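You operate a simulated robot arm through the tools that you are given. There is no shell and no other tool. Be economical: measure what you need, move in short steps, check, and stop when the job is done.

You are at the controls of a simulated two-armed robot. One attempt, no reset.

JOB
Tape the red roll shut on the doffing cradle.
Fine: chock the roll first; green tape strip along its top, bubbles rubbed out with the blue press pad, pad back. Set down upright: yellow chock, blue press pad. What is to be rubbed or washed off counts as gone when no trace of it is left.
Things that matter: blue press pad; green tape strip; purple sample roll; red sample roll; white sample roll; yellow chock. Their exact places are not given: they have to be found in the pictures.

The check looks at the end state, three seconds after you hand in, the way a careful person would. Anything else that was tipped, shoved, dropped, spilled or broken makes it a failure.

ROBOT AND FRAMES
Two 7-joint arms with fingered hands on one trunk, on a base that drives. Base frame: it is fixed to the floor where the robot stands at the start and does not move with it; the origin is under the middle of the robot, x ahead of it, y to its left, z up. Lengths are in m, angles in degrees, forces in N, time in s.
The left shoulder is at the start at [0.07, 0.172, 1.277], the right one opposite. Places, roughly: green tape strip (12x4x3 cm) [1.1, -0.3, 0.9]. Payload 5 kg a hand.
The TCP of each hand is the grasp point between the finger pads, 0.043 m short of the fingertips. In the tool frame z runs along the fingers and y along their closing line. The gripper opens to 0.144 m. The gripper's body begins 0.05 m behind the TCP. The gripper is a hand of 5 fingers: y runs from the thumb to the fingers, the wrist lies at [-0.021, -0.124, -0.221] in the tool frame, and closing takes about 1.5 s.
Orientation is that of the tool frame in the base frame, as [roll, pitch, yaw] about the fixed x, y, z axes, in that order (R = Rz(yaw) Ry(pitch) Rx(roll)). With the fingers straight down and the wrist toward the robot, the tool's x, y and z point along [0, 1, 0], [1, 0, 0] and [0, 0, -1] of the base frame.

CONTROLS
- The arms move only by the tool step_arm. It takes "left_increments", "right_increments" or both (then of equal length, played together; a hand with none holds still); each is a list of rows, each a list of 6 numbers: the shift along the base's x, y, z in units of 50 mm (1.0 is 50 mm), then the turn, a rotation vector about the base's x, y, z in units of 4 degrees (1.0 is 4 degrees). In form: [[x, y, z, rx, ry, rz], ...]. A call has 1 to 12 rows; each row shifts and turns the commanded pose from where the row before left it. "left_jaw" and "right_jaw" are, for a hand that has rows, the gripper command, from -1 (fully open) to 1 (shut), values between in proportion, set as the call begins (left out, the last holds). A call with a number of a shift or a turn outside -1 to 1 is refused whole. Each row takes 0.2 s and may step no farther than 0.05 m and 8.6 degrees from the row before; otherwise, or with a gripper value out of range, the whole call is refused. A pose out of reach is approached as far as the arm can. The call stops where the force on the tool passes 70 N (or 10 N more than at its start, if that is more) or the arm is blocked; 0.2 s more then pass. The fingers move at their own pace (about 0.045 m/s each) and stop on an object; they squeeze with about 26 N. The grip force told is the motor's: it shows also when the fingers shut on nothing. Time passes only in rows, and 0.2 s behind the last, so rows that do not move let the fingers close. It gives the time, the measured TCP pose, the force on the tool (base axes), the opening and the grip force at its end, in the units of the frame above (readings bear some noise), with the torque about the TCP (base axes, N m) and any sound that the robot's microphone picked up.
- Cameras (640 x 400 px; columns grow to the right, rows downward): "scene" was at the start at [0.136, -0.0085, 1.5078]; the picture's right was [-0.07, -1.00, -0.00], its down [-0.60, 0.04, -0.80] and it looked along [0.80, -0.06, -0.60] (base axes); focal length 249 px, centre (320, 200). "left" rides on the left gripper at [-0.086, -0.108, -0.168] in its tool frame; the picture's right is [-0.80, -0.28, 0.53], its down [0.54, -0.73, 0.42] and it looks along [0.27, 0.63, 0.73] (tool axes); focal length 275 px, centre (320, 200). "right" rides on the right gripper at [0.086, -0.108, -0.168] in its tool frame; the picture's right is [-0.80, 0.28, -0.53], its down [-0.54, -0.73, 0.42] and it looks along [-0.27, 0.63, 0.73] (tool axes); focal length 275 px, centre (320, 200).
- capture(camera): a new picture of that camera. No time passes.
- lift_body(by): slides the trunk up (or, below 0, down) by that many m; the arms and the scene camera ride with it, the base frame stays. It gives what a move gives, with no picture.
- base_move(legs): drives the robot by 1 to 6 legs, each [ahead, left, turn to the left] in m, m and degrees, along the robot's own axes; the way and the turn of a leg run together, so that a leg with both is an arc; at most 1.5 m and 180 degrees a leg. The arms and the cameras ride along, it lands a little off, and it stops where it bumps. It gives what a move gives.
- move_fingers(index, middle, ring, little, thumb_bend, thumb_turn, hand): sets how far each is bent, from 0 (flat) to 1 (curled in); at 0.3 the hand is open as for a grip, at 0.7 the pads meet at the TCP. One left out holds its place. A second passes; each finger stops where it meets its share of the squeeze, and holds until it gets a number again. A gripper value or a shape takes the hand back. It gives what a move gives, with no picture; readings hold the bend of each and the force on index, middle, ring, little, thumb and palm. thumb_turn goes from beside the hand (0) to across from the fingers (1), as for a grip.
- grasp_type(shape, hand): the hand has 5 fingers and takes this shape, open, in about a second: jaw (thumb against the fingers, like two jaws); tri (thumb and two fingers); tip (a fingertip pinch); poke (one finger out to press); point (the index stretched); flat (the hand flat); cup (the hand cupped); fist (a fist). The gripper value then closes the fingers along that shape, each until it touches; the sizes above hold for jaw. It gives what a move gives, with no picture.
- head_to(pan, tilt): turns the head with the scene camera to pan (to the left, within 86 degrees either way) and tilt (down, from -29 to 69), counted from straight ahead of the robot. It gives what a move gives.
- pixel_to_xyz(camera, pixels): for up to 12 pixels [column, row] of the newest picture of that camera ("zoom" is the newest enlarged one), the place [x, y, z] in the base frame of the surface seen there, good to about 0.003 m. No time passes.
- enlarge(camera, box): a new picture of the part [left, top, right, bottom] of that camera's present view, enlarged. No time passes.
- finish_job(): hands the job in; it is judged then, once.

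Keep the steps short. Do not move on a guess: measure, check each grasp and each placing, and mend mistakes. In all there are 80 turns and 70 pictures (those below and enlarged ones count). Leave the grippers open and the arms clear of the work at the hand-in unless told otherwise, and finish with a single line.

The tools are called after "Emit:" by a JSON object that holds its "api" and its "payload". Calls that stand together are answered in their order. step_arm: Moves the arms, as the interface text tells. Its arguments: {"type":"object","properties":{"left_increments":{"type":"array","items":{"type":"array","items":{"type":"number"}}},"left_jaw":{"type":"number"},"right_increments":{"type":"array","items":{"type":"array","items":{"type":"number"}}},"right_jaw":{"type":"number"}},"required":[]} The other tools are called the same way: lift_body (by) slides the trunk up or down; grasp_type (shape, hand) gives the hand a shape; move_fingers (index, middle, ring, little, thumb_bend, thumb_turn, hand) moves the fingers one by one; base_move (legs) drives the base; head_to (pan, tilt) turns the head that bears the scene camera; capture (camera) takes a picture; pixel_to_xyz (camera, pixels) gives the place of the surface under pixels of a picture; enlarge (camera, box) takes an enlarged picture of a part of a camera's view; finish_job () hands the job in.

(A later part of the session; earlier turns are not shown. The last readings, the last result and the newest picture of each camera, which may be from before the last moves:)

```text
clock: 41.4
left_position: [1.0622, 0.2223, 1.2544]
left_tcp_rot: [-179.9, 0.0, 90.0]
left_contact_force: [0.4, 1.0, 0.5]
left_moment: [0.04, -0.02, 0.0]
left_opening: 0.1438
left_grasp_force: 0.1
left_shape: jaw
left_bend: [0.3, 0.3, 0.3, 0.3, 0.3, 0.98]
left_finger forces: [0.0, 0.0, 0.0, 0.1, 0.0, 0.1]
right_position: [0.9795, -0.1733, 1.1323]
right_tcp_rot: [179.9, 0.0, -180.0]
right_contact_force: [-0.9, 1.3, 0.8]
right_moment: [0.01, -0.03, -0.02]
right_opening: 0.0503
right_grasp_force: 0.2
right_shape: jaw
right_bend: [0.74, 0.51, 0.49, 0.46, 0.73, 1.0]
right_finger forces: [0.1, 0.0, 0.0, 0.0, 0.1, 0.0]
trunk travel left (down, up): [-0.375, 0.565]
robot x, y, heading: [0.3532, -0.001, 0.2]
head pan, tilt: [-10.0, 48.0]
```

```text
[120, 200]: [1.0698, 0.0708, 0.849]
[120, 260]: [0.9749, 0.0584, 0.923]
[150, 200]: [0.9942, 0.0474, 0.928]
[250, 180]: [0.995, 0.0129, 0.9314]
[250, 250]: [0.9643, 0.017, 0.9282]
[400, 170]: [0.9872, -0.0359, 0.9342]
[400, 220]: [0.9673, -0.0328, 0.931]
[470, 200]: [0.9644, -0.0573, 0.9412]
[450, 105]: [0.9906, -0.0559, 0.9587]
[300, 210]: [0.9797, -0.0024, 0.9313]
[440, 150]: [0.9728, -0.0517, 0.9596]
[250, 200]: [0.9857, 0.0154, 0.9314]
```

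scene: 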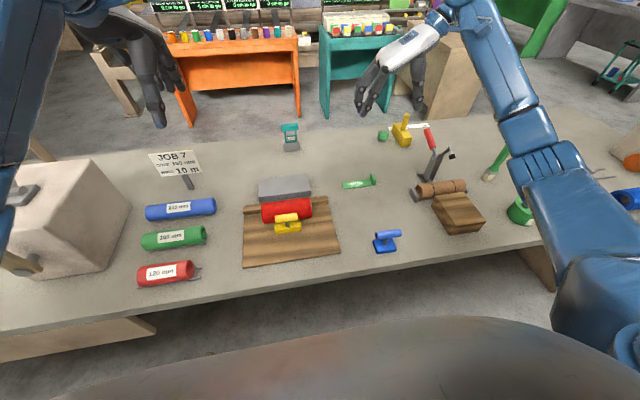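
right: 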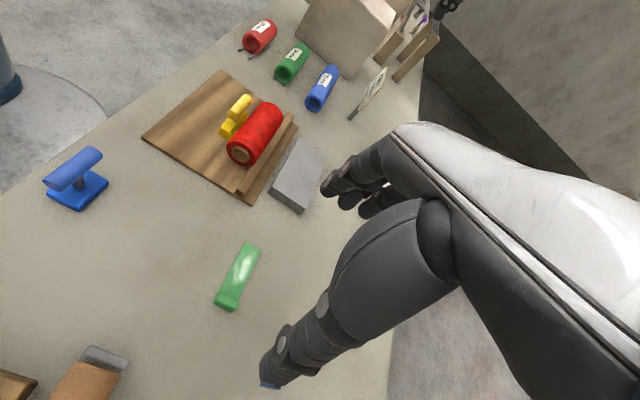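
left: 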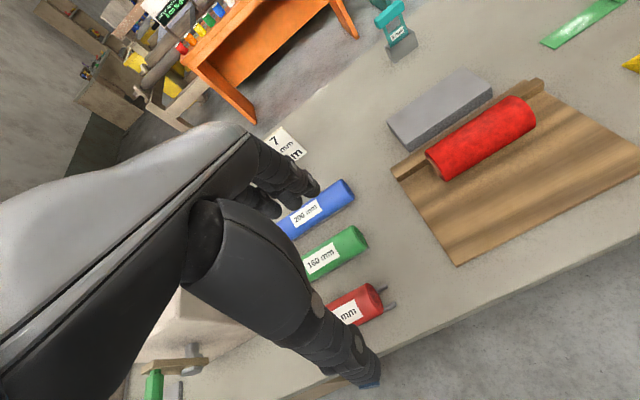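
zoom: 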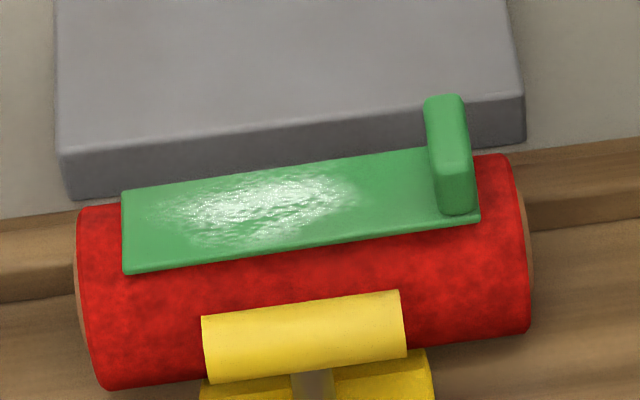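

The tape sits on the roll on its own. The bubble patch spans roughly y 0.05…−0.02. Now the press pad: I turn the hand back 90° in two calls and drive back 0.1 m.

Emit:
{"api": "step_arm", "payload": {"right_increments": [[0, -0.15, 0, 0, 0, -1], [0, -0.15, 0, 0, 0, -1], [0, -0.15, 0, 0, 0, -1], [0, -0.15, 0, 0, 0, -1], [0, -0.15, 0, 0, 0, -1], [0, -0.15, 0, 0, 0, -1], [0, -0.15, 0, 0, 0, -1], [0, -0.15, 0, 0, 0, -1], [0, -0.15, 0, 0, 0, -1], [0, -0.15, 0, 0, 0, -1], [0, -0.15, 0, 0, 0, -1], [0, -0.15, 0, 0, 0, -1]]}}

Emit:
{"api": "step_arm", "payload": {"right_increments": [[0, 0, 0, 0, 0, -1], [0, 0, 0, 0, 0, -1], [0, 0, 0, 0, 0, -1], [0, 0, 0, 0, 0, -1], [0, 0, 0, 0, 0, -1], [0, 0, 0, 0, 0, -1], [0, 0, 0, 0, 0, -1], [0, 0, 0, 0, 0, -1], [0, 0, 0, 0, 0, -1], [0, 0, 0, 0, 0, -1], [0, 0, 0, 0, 0, -0.5]]}}

Emit:
{"api": "base_move", "payload": {"legs": [[-0.1, 0, 0]]}}

Emit:
{"api": "enlarge", "payload": {"camera": "scene", "box": [350, 195, 400, 230]}}

```text
clock: 44.0
left_position: [1.061, 0.2224, 1.2541]
left_tcp_rot: [180.0, 0.0, 89.9]
left_contact_force: [0.0, -0.1, 0.1]
left_moment: [0.01, -0.03, 0.01]
left_opening: 0.1441
left_grasp_force: 0.1
left_shape: jaw
left_bend: [0.3, 0.3, 0.3, 0.3, 0.3, 0.98]
left_finger forces: [0.0, 0.0, 0.0, 0.0, 0.0, 0.0]
right_position: [0.9827, -0.2632, 1.1346]
right_tcp_rot: [-179.9, 0.0, 131.8]
right_contact_force: [0.2, -0.2, -0.2]
right_moment: [0.0, 0.0, 0.01]
right_opening: 0.0501
right_grasp_force: 0.1
right_shape: jaw
right_bend: [0.74, 0.51, 0.49, 0.46, 0.73, 1.0]
right_finger forces: [0.0, 0.0, 0.0, 0.0, 0.0, 0.0]
trunk travel left (down, up): [-0.375, 0.565]
robot x, y, heading: [0.3507, 0.0006, 0.2]
head pan, tilt: [-10.0, 48.0]
```

```text
clock: 46.4
left_position: [1.0617, 0.2235, 1.2537]
left_tcp_rot: [-180.0, 0.0, 90.0]
left_contact_force: [-0.5, 0.2, 0.2]
left_moment: [-0.01, -0.02, 0.01]
left_opening: 0.1439
left_grasp_force: 0.2
left_shape: jaw
left_bend: [0.3, 0.3, 0.3, 0.3, 0.3, 0.98]
left_finger forces: [0.0, 0.1, 0.1, 0.0, 0.1, 0.1]
right_position: [0.9816, -0.2619, 1.1341]
right_tcp_rot: [-180.0, -0.1, 89.7]
right_contact_force: [0.5, 0.9, 0.2]
right_moment: [-0.01, -0.02, -0.01]
right_opening: 0.0501
right_grasp_force: 0.0
right_shape: jaw
right_bend: [0.74, 0.51, 0.49, 0.46, 0.73, 1.0]
right_finger forces: [0.0, 0.1, 0.0, 0.0, 0.1, 0.1]
trunk travel left (down, up): [-0.375, 0.565]
robot x, y, heading: [0.3529, -0.0006, -0.0]
head pan, tilt: [-10.0, 48.0]
```

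```text
clock: 47.6
left_position: [0.9636, 0.2226, 1.2533]
left_tcp_rot: [-180.0, -0.1, 89.9]
left_contact_force: [0.9, 0.0, 0.7]
left_moment: [0.02, -0.02, -0.01]
left_opening: 0.1438
left_grasp_force: 0.1
left_shape: jaw
left_bend: [0.3, 0.3, 0.3, 0.3, 0.3, 0.98]
left_finger forces: [0.0, 0.0, 0.0, 0.0, 0.0, 0.0]
right_position: [0.8826, -0.2615, 1.1335]
right_tcp_rot: [179.9, 0.0, 90.0]
right_contact_force: [0.2, -0.3, -0.5]
right_moment: [-0.01, -0.04, 0.02]
right_opening: 0.0501
right_grasp_force: 0.0
right_shape: jaw
right_bend: [0.74, 0.51, 0.49, 0.46, 0.73, 1.0]
right_finger forces: [0.0, 0.1, 0.1, 0.0, 0.0, 0.0]
trunk travel left (down, up): [-0.375, 0.565]
robot x, y, heading: [0.2497, -0.0011, 0.3]
head pan, tilt: [-10.0, 48.0]
```

```text
11.43 times, centred on (375, 212) of scene
```

zoom: 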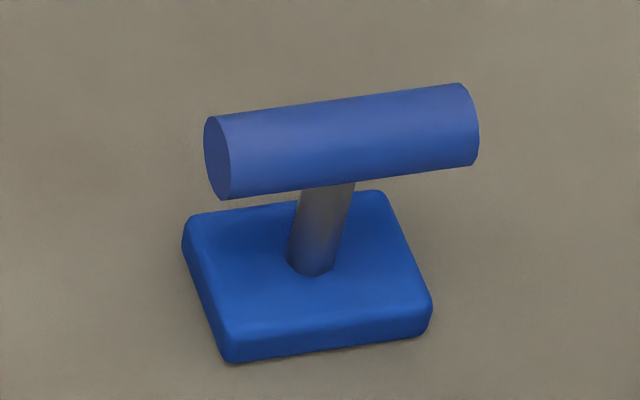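

Emit:
{"api": "pixel_to_xyz", "payload": {"camera": "zoom", "pixels": [[218, 155], [235, 150], [465, 120], [340, 105], [340, 120], [340, 150], [340, 175], [195, 220], [380, 200], [230, 330], [425, 305], [310, 340]]}}

```text
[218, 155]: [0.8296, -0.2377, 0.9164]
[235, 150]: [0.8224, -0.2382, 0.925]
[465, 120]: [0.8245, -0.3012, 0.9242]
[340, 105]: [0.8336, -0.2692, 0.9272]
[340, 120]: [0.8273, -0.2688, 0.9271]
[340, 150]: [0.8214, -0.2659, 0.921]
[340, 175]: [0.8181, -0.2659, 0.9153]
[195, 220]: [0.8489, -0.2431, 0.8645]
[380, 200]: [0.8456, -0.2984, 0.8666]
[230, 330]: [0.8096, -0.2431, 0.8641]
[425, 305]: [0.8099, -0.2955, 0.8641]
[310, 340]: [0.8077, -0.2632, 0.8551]
```

Pad: handle axis (0.830, −0.270, 0.916), base x 0.807–0.851, y −0.241…−0.297, with its bottom on the table at 0.849. I approach as I did for the chock, with the TCP to (0.830, −0.271, 0.930).

Emit:
{"api": "step_arm", "payload": {"right_increments": [[-0.55, -0.1, 0, 0, 0, 0], [-0.5, -0.09, 0, 0, 0, 0], [0, 0, -0.8, 0, 0, 0], [0, 0, -0.8, 0, 0, 0], [0, 0, -0.8, 0, 0, 0], [0, 0, -0.7, 0, 0, 0], [0, 0, -0.5, 0, 0, 0], [0, 0, -0.3, 0, 0, 0], [0, 0, -0.17, 0, 0, 0], [0, 0, 0, 0, 0, 0]], "right_jaw": -0.2}}

Emit:
{"api": "enlarge", "payload": {"camera": "right", "box": [200, 130, 440, 370]}}

```text
clock: 49.8
left_position: [0.9622, 0.2221, 1.2548]
left_tcp_rot: [180.0, 0.0, 90.0]
left_contact_force: [-0.7, 0.4, -0.2]
left_moment: [0.01, 0.0, 0.0]
left_opening: 0.1438
left_grasp_force: 0.1
left_shape: jaw
left_bend: [0.3, 0.3, 0.3, 0.3, 0.3, 0.98]
left_finger forces: [0.0, 0.0, 0.0, 0.1, 0.0, 0.0]
right_position: [0.8322, -0.2716, 0.9309]
right_tcp_rot: [-180.0, 0.0, 89.9]
right_contact_force: [0.6, 0.9, 0.1]
right_moment: [0.01, 0.0, 0.01]
right_opening: 0.0863
right_grasp_force: 0.0
right_shape: jaw
right_bend: [0.74, 0.41, 0.38, 0.43, 0.66, 1.0]
right_finger forces: [0.0, 0.1, 0.1, 0.0, 0.0, 0.0]
trunk travel left (down, up): [-0.375, 0.565]
robot x, y, heading: [0.2528, 0.0, -0.5]
head pan, tilt: [-10.0, 48.0]
```

```text
1.67 times, centred on (320, 250) of right
```

zoom: 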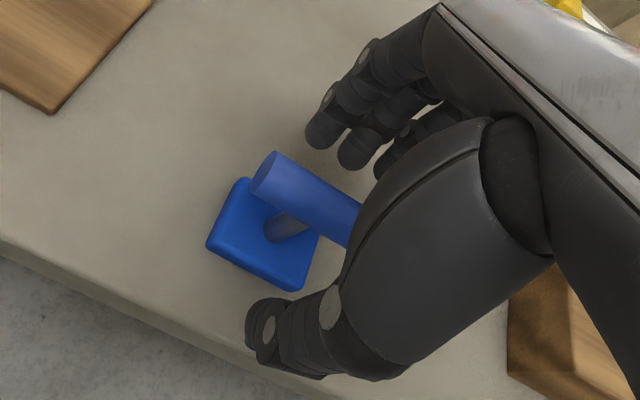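

The handle lies between thumb and fingers. I close, then lift 30 mm.

Emit:
{"api": "step_arm", "payload": {"right_increments": [[0, 0, 0, 0, 0, 0], [0, 0, 0, 0, 0, 0], [0, 0, 0, 0, 0, 0], [0, 0, 0, 0, 0, 0], [0, 0, 0, 0, 0, 0], [0, 0, 0, 0, 0, 0], [0, 0, 0, 0, 0, 0], [0, 0, 0, 0, 0, 0]], "right_jaw": 1}}

Emit:
{"api": "step_arm", "payload": {"right_increments": [[0, 0, 0.1, 0, 0, 0], [0, 0, 0.2, 0, 0, 0], [0, 0, 0.3, 0, 0, 0]]}}

Emit:
{"api": "enlarge", "payload": {"camera": "scene", "box": [340, 170, 410, 230]}}

```text
clock: 51.6
left_position: [0.962, 0.2234, 1.2552]
left_tcp_rot: [-180.0, 0.0, 89.9]
left_contact_force: [0.3, -0.8, -0.7]
left_moment: [-0.03, -0.03, 0.0]
left_opening: 0.1437
left_grasp_force: 0.0
left_shape: jaw
left_bend: [0.3, 0.3, 0.3, 0.3, 0.3, 0.98]
left_finger forces: [0.0, 0.0, 0.1, 0.0, 0.0, 0.1]
right_position: [0.831, -0.2712, 0.9306]
right_tcp_rot: [-180.0, 0.0, 89.9]
right_contact_force: [-0.1, 0.0, 0.7]
right_moment: [0.01, 0.01, 0.06]
right_opening: 0.0044
right_grasp_force: 26.2
right_shape: jaw
right_bend: [0.71, 0.7, 0.7, 0.7, 0.73, 1.0]
right_finger forces: [14.1, 4.3, 1.7, 0.1, 22.7, 0.0]
trunk travel left (down, up): [-0.375, 0.565]
robot x, y, heading: [0.2532, 0.0019, 0.2]
head pan, tilt: [-10.0, 48.0]
```

```text
clock: 52.4
left_position: [0.9627, 0.2226, 1.2543]
left_tcp_rot: [-180.0, 0.0, 90.1]
left_contact_force: [1.0, -0.6, -0.1]
left_moment: [0.01, 0.0, 0.01]
left_opening: 0.1437
left_grasp_force: 0.1
left_shape: jaw
left_bend: [0.3, 0.3, 0.3, 0.3, 0.3, 0.98]
left_finger forces: [0.0, 0.1, 0.1, 0.0, 0.1, 0.1]
right_position: [0.8306, -0.2719, 0.9613]
right_tcp_rot: [180.0, 0.1, 89.9]
right_contact_force: [-0.4, 0.0, -2.2]
right_moment: [-0.03, 0.02, -0.01]
right_opening: 0.0041
right_grasp_force: 26.0
right_shape: jaw
right_bend: [0.71, 0.7, 0.7, 0.7, 0.73, 1.0]
right_finger forces: [14.3, 3.9, 1.3, 0.0, 22.6, 0.1]
trunk travel left (down, up): [-0.375, 0.565]
robot x, y, heading: [0.251, -0.0045, 0.3]
head pan, tilt: [-10.0, 48.0]
```

```text
6.67 times, centred on (375, 200) of scene
```

zoom: 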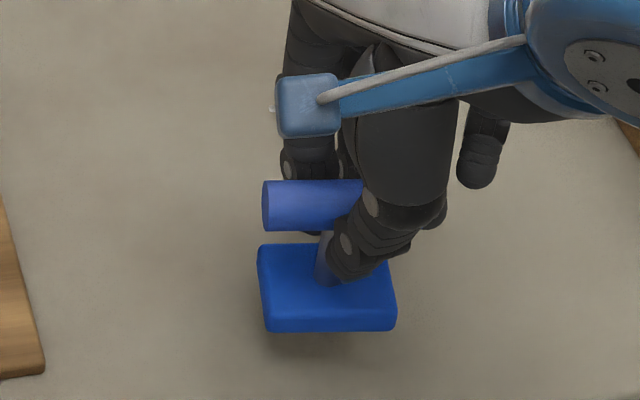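

The pad is held level (bottom = TCP − 0.0815). I carry it over the strip: TCP (0.985, 0.018), high.

Emit:
{"api": "step_arm", "payload": {"right_increments": [[0, 0, 0.73, 0, 0, 0], [0, 0, 0.73, 0, 0, 0], [0, 0, 0.73, 0, 0, 0], [0.386, 0.725, 0, 0, 0, 0], [0.386, 0.725, 0, 0, 0, 0], [0.386, 0.725, 0, 0, 0, 0], [0.386, 0.725, 0, 0, 0, 0], [0.386, 0.725, 0, 0, 0, 0], [0.386, 0.725, 0, 0, 0, 0], [0.386, 0.725, 0, 0, 0, 0], [0.386, 0.725, 0, 0, 0, 0], [0, 0, -0.4, 0, 0, 0]]}}

Emit:
{"api": "step_arm", "payload": {"right_increments": [[0, 0, -0.4, 0, 0, 0], [0, 0, -0.12, 0, 0, 0], [0, 0, -0.06, 0, 0, 0]]}}

Emit:
{"api": "capture", "payload": {"camera": "right"}}

```text
clock: 55.0
left_position: [0.9624, 0.2207, 1.2538]
left_tcp_rot: [-179.9, 0.1, 89.9]
left_contact_force: [-0.6, -0.4, 0.4]
left_moment: [0.0, -0.01, 0.02]
left_opening: 0.1441
left_grasp_force: 0.0
left_shape: jaw
left_bend: [0.3, 0.3, 0.3, 0.3, 0.3, 0.98]
left_finger forces: [0.1, 0.1, 0.0, 0.0, 0.0, 0.0]
right_position: [0.9854, 0.0192, 1.0494]
right_tcp_rot: [180.0, -0.1, 89.9]
right_contact_force: [0.2, -0.1, -1.1]
right_moment: [0.01, 0.02, -0.03]
right_opening: 0.0044
right_grasp_force: 26.2
right_shape: jaw
right_bend: [0.71, 0.7, 0.7, 0.7, 0.73, 1.0]
right_finger forces: [15.0, 3.8, 0.9, 0.1, 22.3, 0.0]
trunk travel left (down, up): [-0.375, 0.565]
robot x, y, heading: [0.2544, -0.0051, 0.0]
head pan, tilt: [-10.0, 48.0]
```

```text
clock: 55.8
left_position: [0.9634, 0.224, 1.2543]
left_tcp_rot: [180.0, 0.0, 90.0]
left_contact_force: [0.2, 0.6, -0.5]
left_moment: [-0.01, -0.01, -0.01]
left_opening: 0.1441
left_grasp_force: 0.1
left_shape: jaw
left_bend: [0.3, 0.3, 0.3, 0.3, 0.3, 0.98]
left_finger forces: [0.1, 0.0, 0.1, 0.1, 0.0, 0.0]
right_position: [0.9845, 0.0197, 1.0189]
right_tcp_rot: [-180.0, 0.0, 89.8]
right_contact_force: [-0.1, 0.5, -1.9]
right_moment: [-0.03, 0.03, 0.02]
right_opening: 0.0043
right_grasp_force: 26.2
right_shape: jaw
right_bend: [0.71, 0.7, 0.7, 0.7, 0.73, 1.0]
right_finger forces: [15.0, 3.6, 1.0, 0.0, 22.2, 0.1]
trunk travel left (down, up): [-0.375, 0.565]
robot x, y, heading: [0.2468, 0.0024, -0.3]
head pan, tilt: [-10.0, 48.0]
```

```text
13 pictures are left
```

right: 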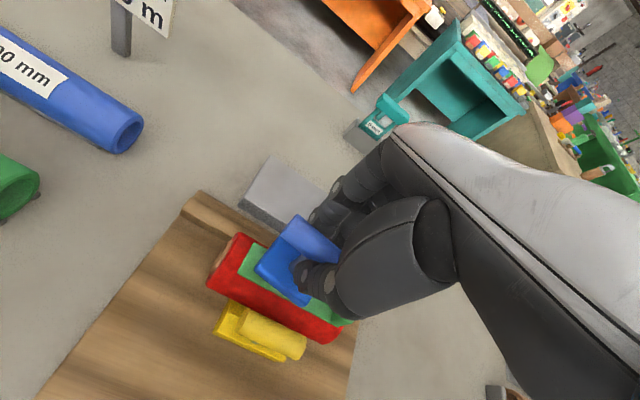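

The pad hovers ~6 mm above the strip. I lower to a light contact.

Emit:
{"api": "step_arm", "payload": {"right_increments": [[0, 0, -0.06, 0, 0, 0], [0, 0, -0.04, 0, 0, 0], [0, 0, -0.03, 0, 0, 0]]}}

```text
clock: 56.6
left_position: [0.9619, 0.2221, 1.2533]
left_tcp_rot: [-180.0, 0.1, 90.0]
left_contact_force: [0.2, 0.3, 0.4]
left_moment: [-0.03, 0.01, -0.01]
left_opening: 0.1438
left_grasp_force: 0.0
left_shape: jaw
left_bend: [0.3, 0.3, 0.3, 0.3, 0.3, 0.98]
left_finger forces: [0.0, 0.0, 0.0, 0.0, 0.0, 0.0]
right_position: [0.9853, 0.0185, 1.0145]
right_tcp_rot: [180.0, 0.1, 90.0]
right_contact_force: [-0.3, 0.7, -0.8]
right_moment: [0.03, 0.01, 0.02]
right_opening: 0.0044
right_grasp_force: 25.9
right_shape: jaw
right_bend: [0.71, 0.7, 0.7, 0.7, 0.73, 1.0]
right_finger forces: [15.0, 3.7, 0.9, 0.0, 22.2, 0.0]
trunk travel left (down, up): [-0.375, 0.565]
robot x, y, heading: [0.2535, -0.0022, 0.1]
head pan, tilt: [-10.0, 48.0]
```

Emit:
{"api": "step_arm", "payload": {"right_increments": [[0, 0, -0.04, 0, 0, 0], [0, 0, -0.03, 0, 0, 0]]}}

```text
clock: 57.2
left_position: [0.9618, 0.2226, 1.2546]
left_tcp_rot: [179.9, 0.0, 90.0]
left_contact_force: [0.4, 0.1, -0.6]
left_moment: [-0.04, 0.02, 0.0]
left_opening: 0.1436
left_grasp_force: 0.0
left_shape: jaw
left_bend: [0.3, 0.3, 0.3, 0.3, 0.3, 0.98]
left_finger forces: [0.0, 0.0, 0.0, 0.0, 0.0, 0.1]
right_position: [0.9851, 0.0185, 1.0112]
right_tcp_rot: [179.9, 0.0, 90.0]
right_contact_force: [-0.6, -0.3, -0.7]
right_moment: [0.01, -0.02, -0.01]
right_opening: 0.0038
right_grasp_force: 26.2
right_shape: jaw
right_bend: [0.71, 0.7, 0.7, 0.7, 0.73, 1.0]
right_finger forces: [15.2, 3.7, 0.9, 0.0, 22.4, 0.1]
trunk travel left (down, up): [-0.375, 0.565]
robot x, y, heading: [0.2509, -0.0004, 0.1]
head pan, tilt: [-10.0, 48.0]
```

Emit:
{"api": "step_arm", "payload": {"right_increments": [[0, 0, -0.03, 0, 0, 0], [0, 0, 0, 0, 0, 0]]}}

```text
clock: 57.8
left_position: [0.9618, 0.2219, 1.2542]
left_tcp_rot: [180.0, -0.1, 90.0]
left_contact_force: [-1.2, -0.2, 0.4]
left_moment: [-0.03, 0.02, 0.02]
left_opening: 0.1438
left_grasp_force: 0.1
left_shape: jaw
left_bend: [0.3, 0.3, 0.3, 0.3, 0.3, 0.98]
left_finger forces: [0.1, 0.1, 0.1, 0.0, 0.0, 0.0]
right_position: [0.984, 0.0169, 1.0099]
right_tcp_rot: [180.0, 0.1, 90.0]
right_contact_force: [-0.2, -0.7, 3.4]
right_moment: [0.02, 0.0, -0.01]
right_opening: 0.0042
right_grasp_force: 26.8
right_shape: jaw
right_bend: [0.71, 0.7, 0.7, 0.7, 0.73, 1.0]
right_finger forces: [15.7, 3.6, 1.1, 0.0, 22.7, 0.0]
trunk travel left (down, up): [-0.375, 0.565]
robot x, y, heading: [0.2519, -0.0041, -0.3]
head pan, tilt: [-10.0, 48.0]
```

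Light contact at 3.4 N. I make one gentle stroke (to y≈−0.013, then to 0.04 and back), watching the forces, then check that the strip hasn't shifted.

Emit:
{"api": "step_arm", "payload": {"right_increments": [[0, -0.2, -0.01, 0, 0, 0], [0, -0.2, 0, 0, 0, 0], [0, -0.2, 0, 0, 0, 0], [0, 0.2, 0, 0, 0, 0], [0, 0.2, 0, 0, 0, 0], [0, 0.2, 0, 0, 0, 0], [0, 0.2, 0, 0, 0, 0], [0, 0.2, 0, 0, 0, 0], [0, -0.2, 0, 0, 0, 0], [0, -0.2, 0, 0, 0, 0]]}}

Emit:
{"api": "capture", "payload": {"camera": "right"}}

```text
clock: 60.0
left_position: [0.9613, 0.2247, 1.2544]
left_tcp_rot: [-179.9, 0.1, 90.1]
left_contact_force: [-0.4, 0.0, 0.0]
left_moment: [0.01, -0.06, -0.01]
left_opening: 0.1441
left_grasp_force: 0.1
left_shape: jaw
left_bend: [0.3, 0.3, 0.3, 0.3, 0.3, 0.98]
left_finger forces: [0.1, 0.0, 0.0, 0.1, 0.1, 0.0]
right_position: [0.9831, 0.0205, 1.0075]
right_tcp_rot: [-179.9, 0.0, 90.0]
right_contact_force: [-0.6, 4.4, 4.6]
right_moment: [0.53, 0.02, 0.0]
right_opening: 0.0048
right_grasp_force: 25.5
right_shape: jaw
right_bend: [0.71, 0.7, 0.7, 0.7, 0.74, 1.0]
right_finger forces: [21.5, 9.0, 4.6, 0.0, 22.4, 0.1]
trunk travel left (down, up): [-0.375, 0.565]
robot x, y, heading: [0.2488, 0.0001, -0.1]
head pan, tilt: [-10.0, 48.0]
```

```text
12 pictures are left
```

right: 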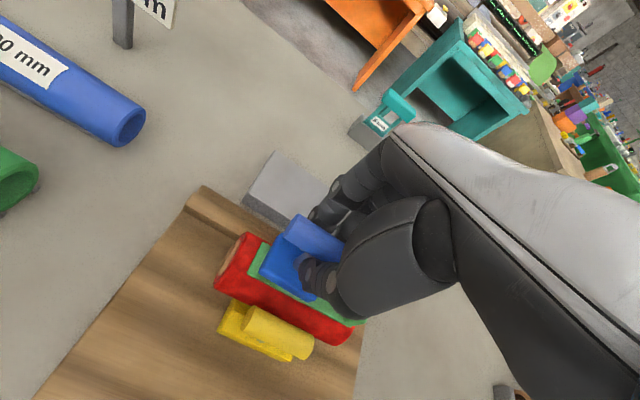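

Friction shows (4.4 N sideways). I lift 50 mm straight up and inspect.

Emit:
{"api": "step_arm", "payload": {"right_increments": [[0, 0, 0.3, 0, 0, 0], [0, 0, 0.7, 0, 0, 0], [-0.6, 0, 0.3, 0, 0, 0], [-0.6, 0, 0.3, 0, 0, 0]]}}

Emit:
{"api": "enlarge", "payload": {"camera": "right", "box": [180, 100, 420, 300]}}

Emit:
{"api": "pixel_to_xyz", "payload": {"camera": "zoom", "pixels": [[100, 100], [160, 130], [200, 130], [240, 200], [150, 200], [300, 180]]}}

```text
clock: 61.1
left_position: [0.9649, 0.2199, 1.2545]
left_tcp_rot: [-179.9, -0.1, 90.0]
left_contact_force: [0.5, -0.6, 0.0]
left_moment: [0.03, 0.06, 0.03]
left_opening: 0.1441
left_grasp_force: 0.0
left_shape: jaw
left_bend: [0.3, 0.3, 0.3, 0.3, 0.3, 0.97]
left_finger forces: [0.1, 0.1, 0.1, 0.0, 0.0, 0.0]
right_position: [0.9542, -0.0634, 1.0672]
right_tcp_rot: [178.1, 6.8, 84.6]
right_contact_force: [0.1, -0.7, -3.4]
right_moment: [0.05, 0.03, -0.02]
right_opening: 0.0047
right_grasp_force: 26.2
right_shape: jaw
right_bend: [0.71, 0.7, 0.7, 0.7, 0.74, 1.0]
right_finger forces: [16.5, 6.3, 0.8, 0.1, 20.2, 0.0]
right hand out of reach, approached as far as the arm can: row 4
trunk travel left (down, up): [-0.375, 0.565]
robot x, y, heading: [0.2501, -0.0019, -0.0]
head pan, tilt: [-10.0, 48.0]
stopped in row 4 (right hand): the arm was blocked; the commanded pose is now the measured one
```

```text
2.00 times, centred on (300, 200) of right
```

zoom: 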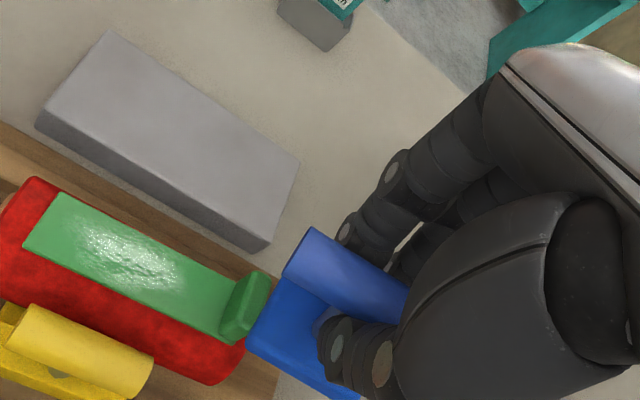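

```text
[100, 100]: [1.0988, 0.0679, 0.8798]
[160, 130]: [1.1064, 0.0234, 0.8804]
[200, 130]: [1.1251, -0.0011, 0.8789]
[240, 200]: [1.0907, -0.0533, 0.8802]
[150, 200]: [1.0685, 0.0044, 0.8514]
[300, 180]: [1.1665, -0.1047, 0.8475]
```

A large part of the bubbles is gone and the strip stays put, but the back-move hit a reach limit and twisted the hand (tool z is off by ~7°). I measure the strip on this picture, and straighten the hand while rising.

Emit:
{"api": "pixel_to_xyz", "payload": {"camera": "zoom", "pixels": [[35, 240], [65, 205], [210, 320], [250, 290], [10, 250], [120, 250], [150, 280], [235, 360], [140, 370], [90, 240], [170, 290], [200, 280]]}}

Emit:
{"api": "step_arm", "payload": {"right_increments": [[0.1, 0, 0.2, 0.58, 0.105, 0.45], [0.1, 0, 0.2, 0.58, 0.105, 0.45], [0.1, 0, 0, 0.58, 0.105, 0.45], [0, 0, 0, 0, 0, 0]]}}

```text
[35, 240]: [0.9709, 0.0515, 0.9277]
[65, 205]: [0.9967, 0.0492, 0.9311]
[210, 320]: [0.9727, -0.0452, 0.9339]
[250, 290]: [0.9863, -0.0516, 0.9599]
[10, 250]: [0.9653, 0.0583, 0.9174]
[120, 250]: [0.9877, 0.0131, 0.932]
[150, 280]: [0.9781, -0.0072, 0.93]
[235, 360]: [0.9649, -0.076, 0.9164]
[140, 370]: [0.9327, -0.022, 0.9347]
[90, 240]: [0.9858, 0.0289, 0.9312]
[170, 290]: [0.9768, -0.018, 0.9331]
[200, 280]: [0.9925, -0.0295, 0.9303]
```

```text
clock: 62.4
left_position: [0.9632, 0.2225, 1.2536]
left_tcp_rot: [-179.9, 0.0, 89.9]
left_contact_force: [-0.3, 0.3, 0.0]
left_moment: [0.02, 0.01, 0.01]
left_opening: 0.1442
left_grasp_force: 0.1
left_shape: jaw
left_bend: [0.3, 0.3, 0.3, 0.3, 0.3, 0.97]
left_finger forces: [0.0, 0.1, 0.0, 0.0, 0.0, 0.0]
right_position: [0.9752, -0.0886, 1.0823]
right_tcp_rot: [179.5, 2.5, 88.5]
right_contact_force: [0.7, -0.1, -0.2]
right_moment: [0.01, -0.04, -0.01]
right_opening: 0.0048
right_grasp_force: 26.2
right_shape: jaw
right_bend: [0.71, 0.7, 0.7, 0.7, 0.74, 1.0]
right_finger forces: [16.6, 6.3, 0.8, 0.1, 20.0, 0.0]
trunk travel left (down, up): [-0.375, 0.565]
robot x, y, heading: [0.2507, 0.0027, -0.1]
head pan, tilt: [-10.0, 48.0]
stopped in row 4 (right hand): the arm was blocked; the commanded pose is now the measured one
```

The arm reports being blocked with no tool force. I look at the whole scene to see why.

Emit:
{"api": "capture", "payload": {"camera": "scene"}}

```text
10 pictures are left
```

scene: 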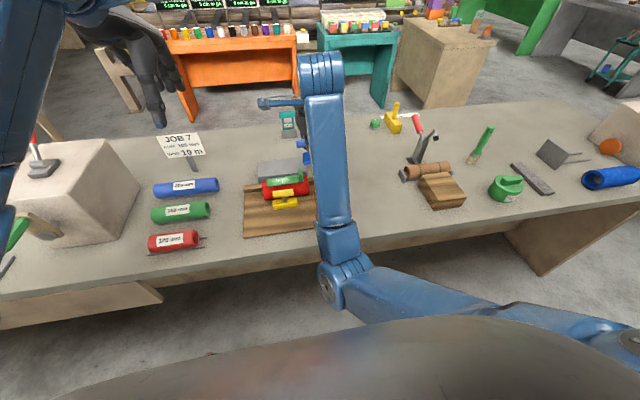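

The elbow is tucked against the trunk. I drive back 0.12 m for elbow room, and then re-extend.

Emit:
{"api": "base_move", "payload": {"legs": [[-0.12, 0, 0]]}}

Emit:
{"api": "step_arm", "payload": {"right_increments": [[0.5, 0, 0, 0.13, 0.1, 0.19], [0.5, 0, 0, 0.25, 0.1, 0.2], [0.5, 0, 0, 0.2, 0, 0]]}}

```text
clock: 63.6
left_position: [0.8407, 0.2231, 1.2538]
left_tcp_rot: [-179.9, 0.0, 89.9]
left_contact_force: [-0.1, 0.1, 0.8]
left_moment: [0.02, -0.04, 0.0]
left_opening: 0.1438
left_grasp_force: 0.0
left_shape: jaw
left_bend: [0.3, 0.3, 0.3, 0.3, 0.3, 0.97]
left_finger forces: [0.0, 0.1, 0.0, 0.0, 0.0, 0.0]
right_position: [0.8533, -0.09, 1.0812]
right_tcp_rot: [179.7, 2.6, 88.6]
right_contact_force: [0.0, 0.2, -1.4]
right_moment: [0.02, -0.01, -0.03]
right_opening: 0.0047
right_grasp_force: 26.2
right_shape: jaw
right_bend: [0.71, 0.7, 0.7, 0.7, 0.74, 1.0]
right_finger forces: [16.6, 6.4, 0.7, 0.0, 20.2, 0.0]
trunk travel left (down, up): [-0.375, 0.565]
robot x, y, heading: [0.1294, 0.002, 0.3]
head pan, tilt: [-10.0, 48.0]
```

```text
clock: 64.4
left_position: [0.8429, 0.2226, 1.2537]
left_tcp_rot: [179.9, 0.0, 90.0]
left_contact_force: [0.7, 0.3, 0.2]
left_moment: [-0.04, 0.01, -0.01]
left_opening: 0.1439
left_grasp_force: 0.1
left_shape: jaw
left_bend: [0.3, 0.3, 0.3, 0.3, 0.3, 0.97]
left_finger forces: [0.0, 0.1, 0.0, 0.1, 0.0, 0.0]
right_position: [0.9282, -0.0894, 1.0797]
right_tcp_rot: [-179.7, 0.2, 90.1]
right_contact_force: [1.3, 0.1, -0.8]
right_moment: [0.02, 0.05, -0.02]
right_opening: 0.0048
right_grasp_force: 26.0
right_shape: jaw
right_bend: [0.71, 0.7, 0.7, 0.7, 0.74, 1.0]
right_finger forces: [16.5, 6.4, 0.7, 0.1, 20.2, 0.1]
trunk travel left (down, up): [-0.375, 0.565]
robot x, y, heading: [0.1318, -0.0002, -0.2]
head pan, tilt: [-10.0, 48.0]
```

The hand is straight again. I move back above the strip, and check the pad's attitude and the remaining bubbles.

Emit:
{"api": "step_arm", "payload": {"right_increments": [[0.38, 0.7, 0, -0.05, 0, 0], [0.38, 0.7, 0, 0, 0, 0], [0.38, 0.74, 0, 0, 0, 0], [0, 0, -0.5, 0, 0, 0], [0, 0, -0.3, 0, 0, 0]]}}

Emit:
{"api": "enlarge", "payload": {"camera": "right", "box": [180, 180, 420, 360]}}

Emit:
{"api": "pixel_to_xyz", "payload": {"camera": "zoom", "pixels": [[170, 200], [200, 230], [230, 180], [240, 260], [300, 150], [200, 190], [230, 240], [180, 180]]}}

```text
clock: 65.8
left_position: [0.8416, 0.2229, 1.254]
left_tcp_rot: [-179.8, 0.0, 90.0]
left_contact_force: [-0.3, 0.6, -0.5]
left_moment: [-0.03, 0.01, 0.01]
left_opening: 0.144
left_grasp_force: 0.1
left_shape: jaw
left_bend: [0.3, 0.3, 0.3, 0.3, 0.3, 0.97]
left_finger forces: [0.0, 0.0, 0.0, 0.1, 0.1, 0.0]
right_position: [0.9981, -0.0061, 1.0554]
right_tcp_rot: [178.9, 1.5, 88.4]
right_contact_force: [-0.2, 0.7, -1.6]
right_moment: [-0.02, -0.02, 0.0]
right_opening: 0.0043
right_grasp_force: 26.3
right_shape: jaw
right_bend: [0.71, 0.7, 0.7, 0.7, 0.74, 1.0]
right_finger forces: [16.7, 6.5, 0.5, 0.0, 20.0, 0.2]
trunk travel left (down, up): [-0.375, 0.565]
robot x, y, heading: [0.135, -0.0014, 0.1]
head pan, tilt: [-10.0, 48.0]
stopped in row 5 (right hand): the arm was blocked; the commanded pose is now the measured one
```

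```text
2.22 times, centred on (300, 270) of right
```

zoom: 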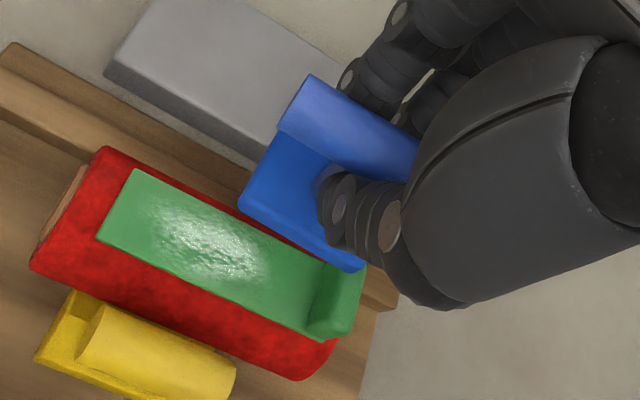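

```text
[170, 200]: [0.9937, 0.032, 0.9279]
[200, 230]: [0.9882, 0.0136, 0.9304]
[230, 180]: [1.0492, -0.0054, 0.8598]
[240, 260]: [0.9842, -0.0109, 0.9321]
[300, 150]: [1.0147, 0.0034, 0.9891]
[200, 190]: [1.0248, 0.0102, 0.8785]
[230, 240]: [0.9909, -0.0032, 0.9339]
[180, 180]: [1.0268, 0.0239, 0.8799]
```

Blocked again as the arm crosses toward y≈0: a joint-limit posture. I'll shift the base left so the roll lies on the right arm's own side. First I check the box on the left, (60,190) and its lever (38,150), for left-arm clearance.

Emit:
{"api": "pixel_to_xyz", "payload": {"camera": "scene", "pixels": [[60, 180], [100, 180], [38, 150], [20, 225], [5, 200], [30, 60], [120, 40], [155, 110], [320, 270], [335, 280], [310, 80], [330, 180]]}}

```text
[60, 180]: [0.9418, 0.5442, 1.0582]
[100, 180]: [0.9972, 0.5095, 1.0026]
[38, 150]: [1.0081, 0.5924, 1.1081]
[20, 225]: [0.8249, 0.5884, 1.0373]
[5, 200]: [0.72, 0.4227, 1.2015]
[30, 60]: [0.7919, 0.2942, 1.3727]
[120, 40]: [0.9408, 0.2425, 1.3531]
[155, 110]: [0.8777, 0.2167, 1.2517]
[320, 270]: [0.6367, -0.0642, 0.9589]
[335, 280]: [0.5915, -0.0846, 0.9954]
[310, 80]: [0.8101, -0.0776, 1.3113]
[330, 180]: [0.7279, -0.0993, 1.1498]
```

Left side is clear (left arm z>1.15, box top ≤1.06 at x>0.75). I drive left 0.12 m; the held pad passes 40 mm above the strip. Then I straighten the hand and bring it back over the strip.

Emit:
{"api": "base_move", "payload": {"legs": [[0, 0.12, 0]]}}

Emit:
{"api": "step_arm", "payload": {"right_increments": [[-0.1, -0.5, 0.1, 0.28, 0.13, 0.2], [-0.1, -0.5, 0.1, 0.1, 0.13, 0.2], [0, -0.4, 0, 0, 0, 0], [0, -0.4, 0, 0, 0, 0]]}}

```text
clock: 67.0
left_position: [0.8419, 0.3399, 1.2529]
left_tcp_rot: [180.0, -0.1, 89.9]
left_contact_force: [-0.9, 0.0, 0.0]
left_moment: [0.02, -0.01, 0.0]
left_opening: 0.1438
left_grasp_force: 0.0
left_shape: jaw
left_bend: [0.3, 0.3, 0.3, 0.3, 0.3, 0.97]
left_finger forces: [0.0, 0.0, 0.1, 0.1, 0.1, 0.0]
right_position: [0.9978, 0.1127, 1.056]
right_tcp_rot: [179.1, 1.3, 88.4]
right_contact_force: [0.2, 0.2, -1.5]
right_moment: [0.01, -0.02, -0.01]
right_opening: 0.0045
right_grasp_force: 26.2
right_shape: jaw
right_bend: [0.71, 0.7, 0.7, 0.7, 0.74, 1.0]
right_finger forces: [16.5, 6.6, 0.6, 0.0, 20.0, 0.1]
trunk travel left (down, up): [-0.375, 0.565]
robot x, y, heading: [0.1323, 0.1177, -0.3]
head pan, tilt: [-10.0, 48.0]
```

```text
clock: 68.0
left_position: [0.8415, 0.3384, 1.254]
left_tcp_rot: [180.0, 0.0, 90.0]
left_contact_force: [-0.3, -0.4, -0.4]
left_moment: [0.04, 0.0, 0.0]
left_opening: 0.1439
left_grasp_force: 0.1
left_shape: jaw
left_bend: [0.3, 0.3, 0.3, 0.3, 0.3, 0.97]
left_finger forces: [0.0, 0.0, 0.1, 0.1, 0.1, 0.1]
right_position: [0.9868, 0.0212, 1.0632]
right_tcp_rot: [-179.9, -0.2, 90.1]
right_contact_force: [-0.4, -1.0, -1.5]
right_moment: [0.04, 0.0, -0.03]
right_opening: 0.0048
right_grasp_force: 25.9
right_shape: jaw
right_bend: [0.71, 0.7, 0.7, 0.7, 0.74, 1.0]
right_finger forces: [16.4, 6.7, 0.6, 0.0, 19.8, 0.0]
trunk travel left (down, up): [-0.375, 0.565]
robot x, y, heading: [0.1322, 0.1199, -0.3]
head pan, tilt: [-10.0, 48.0]
```

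Now free and straight at (0.987, 0.021). I lower again to light contact.

Emit:
{"api": "step_arm", "payload": {"right_increments": [[-0.03, -0.03, -0.5, 0, 0, 0], [0, 0, -0.44, 0, 0, 0], [0, 0, -0.08, 0, 0, 0], [0, 0, -0.04, 0, 0, 0]]}}

```text
clock: 69.0
left_position: [0.8421, 0.3385, 1.2538]
left_tcp_rot: [-180.0, 0.0, 90.0]
left_contact_force: [-0.2, 0.5, 0.0]
left_moment: [0.01, -0.01, -0.02]
left_opening: 0.1439
left_grasp_force: 0.1
left_shape: jaw
left_bend: [0.3, 0.3, 0.3, 0.3, 0.3, 0.97]
left_finger forces: [0.0, 0.0, 0.0, 0.0, 0.1, 0.1]
right_position: [0.9863, 0.0199, 1.0114]
right_tcp_rot: [-179.9, -0.2, 90.0]
right_contact_force: [-0.9, 0.9, -0.2]
right_moment: [0.03, 0.0, -0.01]
right_opening: 0.0047
right_grasp_force: 26.5
right_shape: jaw
right_bend: [0.71, 0.7, 0.7, 0.7, 0.74, 1.0]
right_finger forces: [16.8, 7.0, 0.6, 0.0, 20.0, 0.0]
trunk travel left (down, up): [-0.375, 0.565]
robot x, y, heading: [0.1319, 0.1184, -0.1]
head pan, tilt: [-10.0, 48.0]
```

I press 2.5 mm further and rub back and forth over y −0.012…0.045.

Emit:
{"api": "step_arm", "payload": {"right_increments": [[-0.04, 0, -0.03, 0, 0, 0], [0, -0.2, -0.02, 0, 0, 0], [0, -0.2, 0, 0, 0, 0], [0, -0.22, 0, 0, 0, 0], [0, 0.28, 0, 0, 0, 0], [0, 0.28, 0, 0, 0, 0], [0, 0.28, 0, 0, 0, 0], [0, 0.28, 0, 0, 0, 0], [0, -0.28, 0, 0, 0, 0], [0, -0.28, 0, 0, 0, 0], [0, -0.28, 0, 0, 0, 0], [0, -0.28, 0, 0, 0, 0]]}}

Emit:
{"api": "step_arm", "payload": {"right_increments": [[0, 0.28, 0, 0, 0, 0], [0, 0.28, 0, 0, 0, 0], [0, 0.28, 0, 0, 0, 0], [0, 0.28, 0, 0, 0, 0], [0, -0.28, 0, 0, 0, 0], [0, -0.28, 0, 0, 0, 0], [0, -0.28, 0, 0, 0, 0], [0, -0.28, 0, 0, 0, 0], [0, 0.28, 0, 0, 0, 0], [0, 0.28, 0, 0, 0, 0]]}}

```text
clock: 71.6
left_position: [0.8426, 0.3406, 1.2552]
left_tcp_rot: [-180.0, 0.0, 89.9]
left_contact_force: [0.4, 0.2, 0.0]
left_moment: [0.03, 0.0, 0.02]
left_opening: 0.144
left_grasp_force: 0.0
left_shape: jaw
left_bend: [0.3, 0.3, 0.3, 0.3, 0.3, 0.97]
left_finger forces: [0.1, 0.0, 0.0, 0.0, 0.0, 0.1]
right_position: [0.9831, -0.0119, 1.009]
right_tcp_rot: [-179.9, -0.1, 90.1]
right_contact_force: [0.0, 1.6, 2.5]
right_moment: [0.26, 0.05, 0.0]
right_opening: 0.0046
right_grasp_force: 25.9
right_shape: jaw
right_bend: [0.71, 0.7, 0.7, 0.7, 0.75, 1.0]
right_finger forces: [21.5, 10.4, 2.0, 0.0, 20.5, 0.0]
trunk travel left (down, up): [-0.375, 0.565]
robot x, y, heading: [0.1285, 0.1187, -0.1]
head pan, tilt: [-10.0, 48.0]
```

```text
clock: 73.8
left_position: [0.8425, 0.3399, 1.2537]
left_tcp_rot: [-180.0, 0.0, 89.9]
left_contact_force: [0.2, 0.5, 0.0]
left_moment: [-0.02, 0.05, -0.04]
left_opening: 0.1438
left_grasp_force: 0.1
left_shape: jaw
left_bend: [0.3, 0.3, 0.3, 0.3, 0.3, 0.97]
left_finger forces: [0.0, 0.1, 0.0, 0.1, 0.0, 0.0]
right_position: [0.9844, 0.0165, 1.01]
right_tcp_rot: [-179.9, -0.2, 90.0]
right_contact_force: [0.9, -3.2, 4.3]
right_moment: [-0.13, 0.04, 0.07]
right_opening: 0.0046
right_grasp_force: 26.4
right_shape: jaw
right_bend: [0.71, 0.7, 0.7, 0.7, 0.75, 1.0]
right_finger forces: [18.6, 13.9, 0.2, 0.0, 20.2, 0.0]
trunk travel left (down, up): [-0.375, 0.565]
robot x, y, heading: [0.1287, 0.1161, -0.3]
head pan, tilt: [-10.0, 48.0]
```

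Rubbing forces were steady. I lift and move right to view the strip.

Emit:
{"api": "step_arm", "payload": {"right_increments": [[0, 0, 0.4, 0, 0, 0], [0, 0, 0.9, 0, 0, 0], [0, 0, 0.4, 0, 0, 0], [0, -0.9, 0, 0, 0, 0], [0, -0.9, 0, 0, 0, 0], [0, -0.9, 0, 0, 0, 0]]}}

Emit:
{"api": "enlarge", "payload": {"camera": "right", "box": [100, 150, 380, 360]}}

```text
clock: 75.2
left_position: [0.8423, 0.3403, 1.2543]
left_tcp_rot: [180.0, -0.1, 90.0]
left_contact_force: [0.1, -1.0, 0.4]
left_moment: [0.04, 0.01, 0.04]
left_opening: 0.1439
left_grasp_force: 0.0
left_shape: jaw
left_bend: [0.3, 0.3, 0.3, 0.3, 0.3, 0.97]
left_finger forces: [0.0, 0.1, 0.0, 0.0, 0.0, 0.0]
right_position: [0.985, -0.1183, 1.0932]
right_tcp_rot: [-179.8, -0.2, 90.2]
right_contact_force: [-0.5, 0.7, -1.3]
right_moment: [0.01, 0.04, 0.02]
right_opening: 0.0044
right_grasp_force: 25.6
right_shape: jaw
right_bend: [0.71, 0.7, 0.7, 0.7, 0.75, 1.0]
right_finger forces: [19.7, 10.7, 0.0, 0.1, 19.0, 0.0]
trunk travel left (down, up): [-0.375, 0.565]
robot x, y, heading: [0.1302, 0.1151, 0.0]
head pan, tilt: [-10.0, 48.0]
```

```text
1.90 times, centred on (240, 255) of right
```

zoom: 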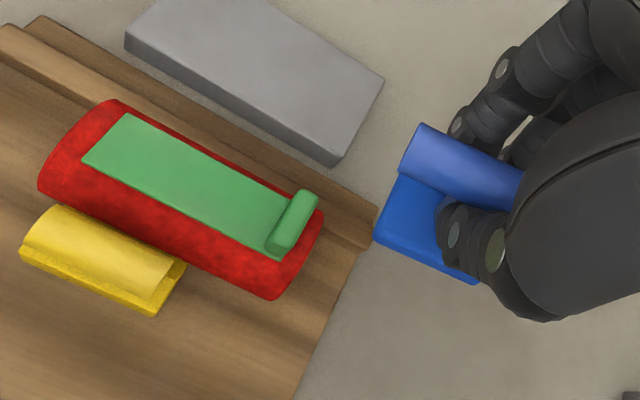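

The strip is clean: no bubbles left, and the tape and roll are in place. I return the pad to its spot (TCP 0.831, −0.272).

Emit:
{"api": "step_arm", "payload": {"right_increments": [[-0.62, -0.62, 0, 0, 0, 0], [-0.62, -0.62, 0, 0, 0, 0], [-0.62, -0.62, 0, 0, 0, 0], [-0.62, -0.62, 0, 0, 0, 0], [-0.6, -0.6, 0, 0, 0, 0], [0, 0, -0.8, 0, 0, 0], [0, 0, -0.8, 0, 0, 0], [0, 0, -0.8, 0, 0, 0], [0, 0, -0.5, 0, 0, 0], [0, 0, 0, -0.05, 0.05, -0.05]]}}

Emit:
{"api": "enlarge", "payload": {"camera": "right", "box": [180, 150, 420, 330]}}

Emit:
{"api": "pixel_to_xyz", "payload": {"camera": "zoom", "pixels": [[150, 170], [110, 220], [170, 260], [200, 130], [180, 200], [130, 215], [230, 300], [215, 290]]}}

```text
clock: 77.4
left_position: [0.8416, 0.3403, 1.2541]
left_tcp_rot: [179.9, 0.0, 89.9]
left_contact_force: [0.1, 0.3, 0.4]
left_moment: [0.02, -0.02, -0.01]
left_opening: 0.1439
left_grasp_force: 0.2
left_shape: jaw
left_bend: [0.3, 0.3, 0.3, 0.3, 0.3, 0.97]
left_finger forces: [0.0, 0.0, 0.0, 0.1, 0.1, 0.1]
right_position: [0.8307, -0.2729, 0.9491]
right_tcp_rot: [-179.6, 0.0, 89.8]
right_contact_force: [-0.7, 0.0, -1.5]
right_moment: [0.03, 0.0, 0.0]
right_opening: 0.0044
right_grasp_force: 25.8
right_shape: jaw
right_bend: [0.71, 0.7, 0.7, 0.7, 0.75, 1.0]
right_finger forces: [19.7, 10.8, 0.0, 0.1, 18.9, 0.0]
trunk travel left (down, up): [-0.375, 0.565]
robot x, y, heading: [0.133, 0.122, 0.2]
head pan, tilt: [-10.0, 48.0]
```

```text
2.22 times, centred on (300, 240) of right
```

zoom: 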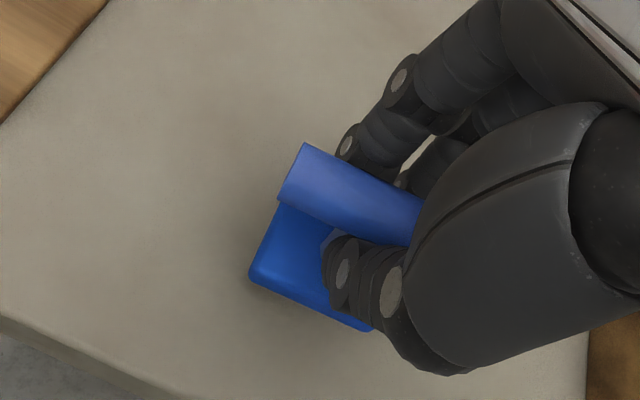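

```text
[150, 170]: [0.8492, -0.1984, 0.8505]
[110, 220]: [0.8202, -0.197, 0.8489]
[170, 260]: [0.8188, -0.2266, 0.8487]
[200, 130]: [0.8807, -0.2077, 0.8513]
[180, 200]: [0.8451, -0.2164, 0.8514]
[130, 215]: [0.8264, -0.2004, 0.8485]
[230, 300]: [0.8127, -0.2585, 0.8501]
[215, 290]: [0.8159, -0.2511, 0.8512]
```

I check the pad's tilt from its base top before setting it down.

Emit:
{"api": "pixel_to_xyz", "payload": {"camera": "zoom", "pixels": [[290, 215], [280, 240], [265, 265], [310, 285], [355, 318], [300, 240], [330, 175], [400, 210]]}}

```text
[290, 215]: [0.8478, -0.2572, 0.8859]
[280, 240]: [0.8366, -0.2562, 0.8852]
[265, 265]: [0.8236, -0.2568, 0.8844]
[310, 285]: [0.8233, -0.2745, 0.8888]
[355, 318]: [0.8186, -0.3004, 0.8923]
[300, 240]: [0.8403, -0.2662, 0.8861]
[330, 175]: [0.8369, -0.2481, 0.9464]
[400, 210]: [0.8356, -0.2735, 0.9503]
```

The pad is tilted ~9° in the grip (the −y side is high). I turn the hand +9° about x to level it, then re-measure.

Emit:
{"api": "step_arm", "payload": {"right_increments": [[0, 0, 0.1, 0.75, 0, 0], [0, 0, 0, 0.75, 0, 0], [0, 0, 0, 0.75, 0, 0], [0, 0, 0, 0, 0, 0]]}}

Emit:
{"api": "enlarge", "payload": {"camera": "scene", "box": [340, 130, 460, 230]}}

Emit:
{"api": "pixel_to_xyz", "payload": {"camera": "zoom", "pixels": [[320, 200], [250, 200], [300, 250], [350, 250], [280, 220], [320, 230]]}}

```text
clock: 78.4
left_position: [0.8411, 0.341, 1.2546]
left_tcp_rot: [180.0, 0.0, 89.9]
left_contact_force: [-0.2, -0.4, -0.1]
left_moment: [0.0, 0.02, 0.0]
left_opening: 0.1437
left_grasp_force: 0.0
left_shape: jaw
left_bend: [0.3, 0.3, 0.3, 0.3, 0.3, 0.97]
left_finger forces: [0.0, 0.0, 0.0, 0.0, 0.0, 0.1]
right_position: [0.8314, -0.2722, 0.9529]
right_tcp_rot: [-179.5, -9.0, 89.8]
right_contact_force: [0.6, 0.8, -1.4]
right_moment: [0.01, 0.03, 0.03]
right_opening: 0.0045
right_grasp_force: 25.6
right_shape: jaw
right_bend: [0.71, 0.7, 0.7, 0.7, 0.75, 1.0]
right_finger forces: [19.7, 10.9, 0.0, 0.0, 18.8, 0.1]
trunk travel left (down, up): [-0.375, 0.565]
robot x, y, heading: [0.1326, 0.1217, -0.2]
head pan, tilt: [-10.0, 48.0]
```

```text
4.00 times, centred on (400, 180) of scene
```

zoom: 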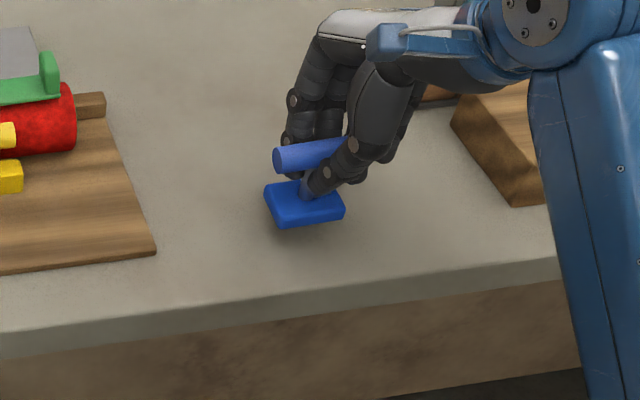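

```text
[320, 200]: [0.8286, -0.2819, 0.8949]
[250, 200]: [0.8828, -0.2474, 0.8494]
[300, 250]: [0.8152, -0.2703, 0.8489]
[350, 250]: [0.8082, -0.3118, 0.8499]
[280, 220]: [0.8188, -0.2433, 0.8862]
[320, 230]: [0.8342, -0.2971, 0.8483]
```

Emit:
{"api": "pixel_to_xyz", "payload": {"camera": "zoom", "pixels": [[272, 192], [276, 200], [282, 210], [300, 208], [320, 206], [336, 205], [290, 190], [310, 212], [282, 158], [310, 155], [335, 148], [328, 200]]}}

```text
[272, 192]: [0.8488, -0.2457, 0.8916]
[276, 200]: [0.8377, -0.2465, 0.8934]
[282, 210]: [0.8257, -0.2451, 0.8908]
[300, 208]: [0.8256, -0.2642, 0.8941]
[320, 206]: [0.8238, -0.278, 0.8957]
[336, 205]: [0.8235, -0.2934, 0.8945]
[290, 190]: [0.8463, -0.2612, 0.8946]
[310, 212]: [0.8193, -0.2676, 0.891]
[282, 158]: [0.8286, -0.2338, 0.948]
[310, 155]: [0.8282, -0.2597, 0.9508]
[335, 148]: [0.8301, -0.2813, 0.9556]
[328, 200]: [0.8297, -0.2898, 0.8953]
```

Nearly level (2–3° left) and centred at y≈−0.270. I add 2.5°, and lower ~26 mm to touch.

Emit:
{"api": "step_arm", "payload": {"right_increments": [[0, -0.04, 0, 0.6, 0, 0], [0, 0, -0.2, 0, 0, 0], [0, 0, -0.2, 0, 0, 0], [0, 0, -0.06, 0, 0, 0]]}}

Emit:
{"api": "step_arm", "payload": {"right_increments": [[0, 0, -0.04, 0, 0, 0], [0, 0, 0, 0, 0, 0]]}}

```text
clock: 79.4
left_position: [0.8427, 0.3418, 1.2539]
left_tcp_rot: [180.0, 0.1, 89.9]
left_contact_force: [0.8, 0.7, -0.6]
left_moment: [0.03, 0.01, -0.03]
left_opening: 0.1439
left_grasp_force: 0.1
left_shape: jaw
left_bend: [0.3, 0.3, 0.3, 0.3, 0.3, 0.97]
left_finger forces: [0.0, 0.0, 0.0, 0.0, 0.0, 0.1]
right_position: [0.8302, -0.273, 0.9308]
right_tcp_rot: [-179.6, -11.4, 89.8]
right_contact_force: [0.5, 0.0, -1.6]
right_moment: [-0.04, -0.01, 0.03]
right_opening: 0.0043
right_grasp_force: 25.9
right_shape: jaw
right_bend: [0.71, 0.7, 0.7, 0.7, 0.75, 1.0]
right_finger forces: [19.7, 11.0, 0.1, 0.0, 18.8, 0.0]
trunk travel left (down, up): [-0.375, 0.565]
robot x, y, heading: [0.1321, 0.1147, -0.1]
head pan, tilt: [-10.0, 48.0]
```

```text
clock: 80.0
left_position: [0.8418, 0.3405, 1.2535]
left_tcp_rot: [180.0, 0.0, 89.9]
left_contact_force: [-0.7, 0.4, -0.8]
left_moment: [0.01, -0.02, 0.02]
left_opening: 0.1438
left_grasp_force: 0.1
left_shape: jaw
left_bend: [0.3, 0.3, 0.3, 0.3, 0.3, 0.97]
left_finger forces: [0.1, 0.1, 0.1, 0.0, 0.0, 0.0]
right_position: [0.8311, -0.2733, 0.9276]
right_tcp_rot: [-179.6, -11.3, 89.8]
right_contact_force: [-0.2, 0.2, -1.5]
right_moment: [0.0, -0.01, 0.0]
right_opening: 0.0043
right_grasp_force: 25.6
right_shape: jaw
right_bend: [0.71, 0.7, 0.7, 0.7, 0.75, 1.0]
right_finger forces: [19.8, 11.0, 0.1, 0.1, 18.9, 0.0]
trunk travel left (down, up): [-0.375, 0.565]
robot x, y, heading: [0.1312, 0.1198, -0.2]
head pan, tilt: [-10.0, 48.0]
```

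No contact yet; a few more millimetres.

Emit:
{"api": "step_arm", "payload": {"right_increments": [[0, 0, -0.03, 0, 0, 0], [0, 0, -0.02, 0, 0, 0], [0, 0, 0, 0, 0, 0]]}}

```text
clock: 80.8
left_position: [0.8413, 0.3403, 1.254]
left_tcp_rot: [180.0, 0.0, 89.9]
left_contact_force: [-0.1, 0.4, 0.8]
left_moment: [0.0, -0.01, -0.01]
left_opening: 0.1439
left_grasp_force: 0.0
left_shape: jaw
left_bend: [0.3, 0.3, 0.3, 0.3, 0.3, 0.97]
left_finger forces: [0.0, 0.1, 0.0, 0.0, 0.1, 0.1]
right_position: [0.8305, -0.2725, 0.9261]
right_tcp_rot: [-179.7, -11.4, 89.8]
right_contact_force: [0.4, -0.9, 1.1]
right_moment: [0.01, -0.05, 0.0]
right_opening: 0.0046
right_grasp_force: 26.4
right_shape: jaw
right_bend: [0.71, 0.7, 0.7, 0.7, 0.75, 1.0]
right_finger forces: [19.9, 10.9, 0.0, 0.0, 18.9, 0.0]
trunk travel left (down, up): [-0.375, 0.565]
robot x, y, heading: [0.1289, 0.1184, -0.1]
head pan, tilt: [-10.0, 48.0]
```

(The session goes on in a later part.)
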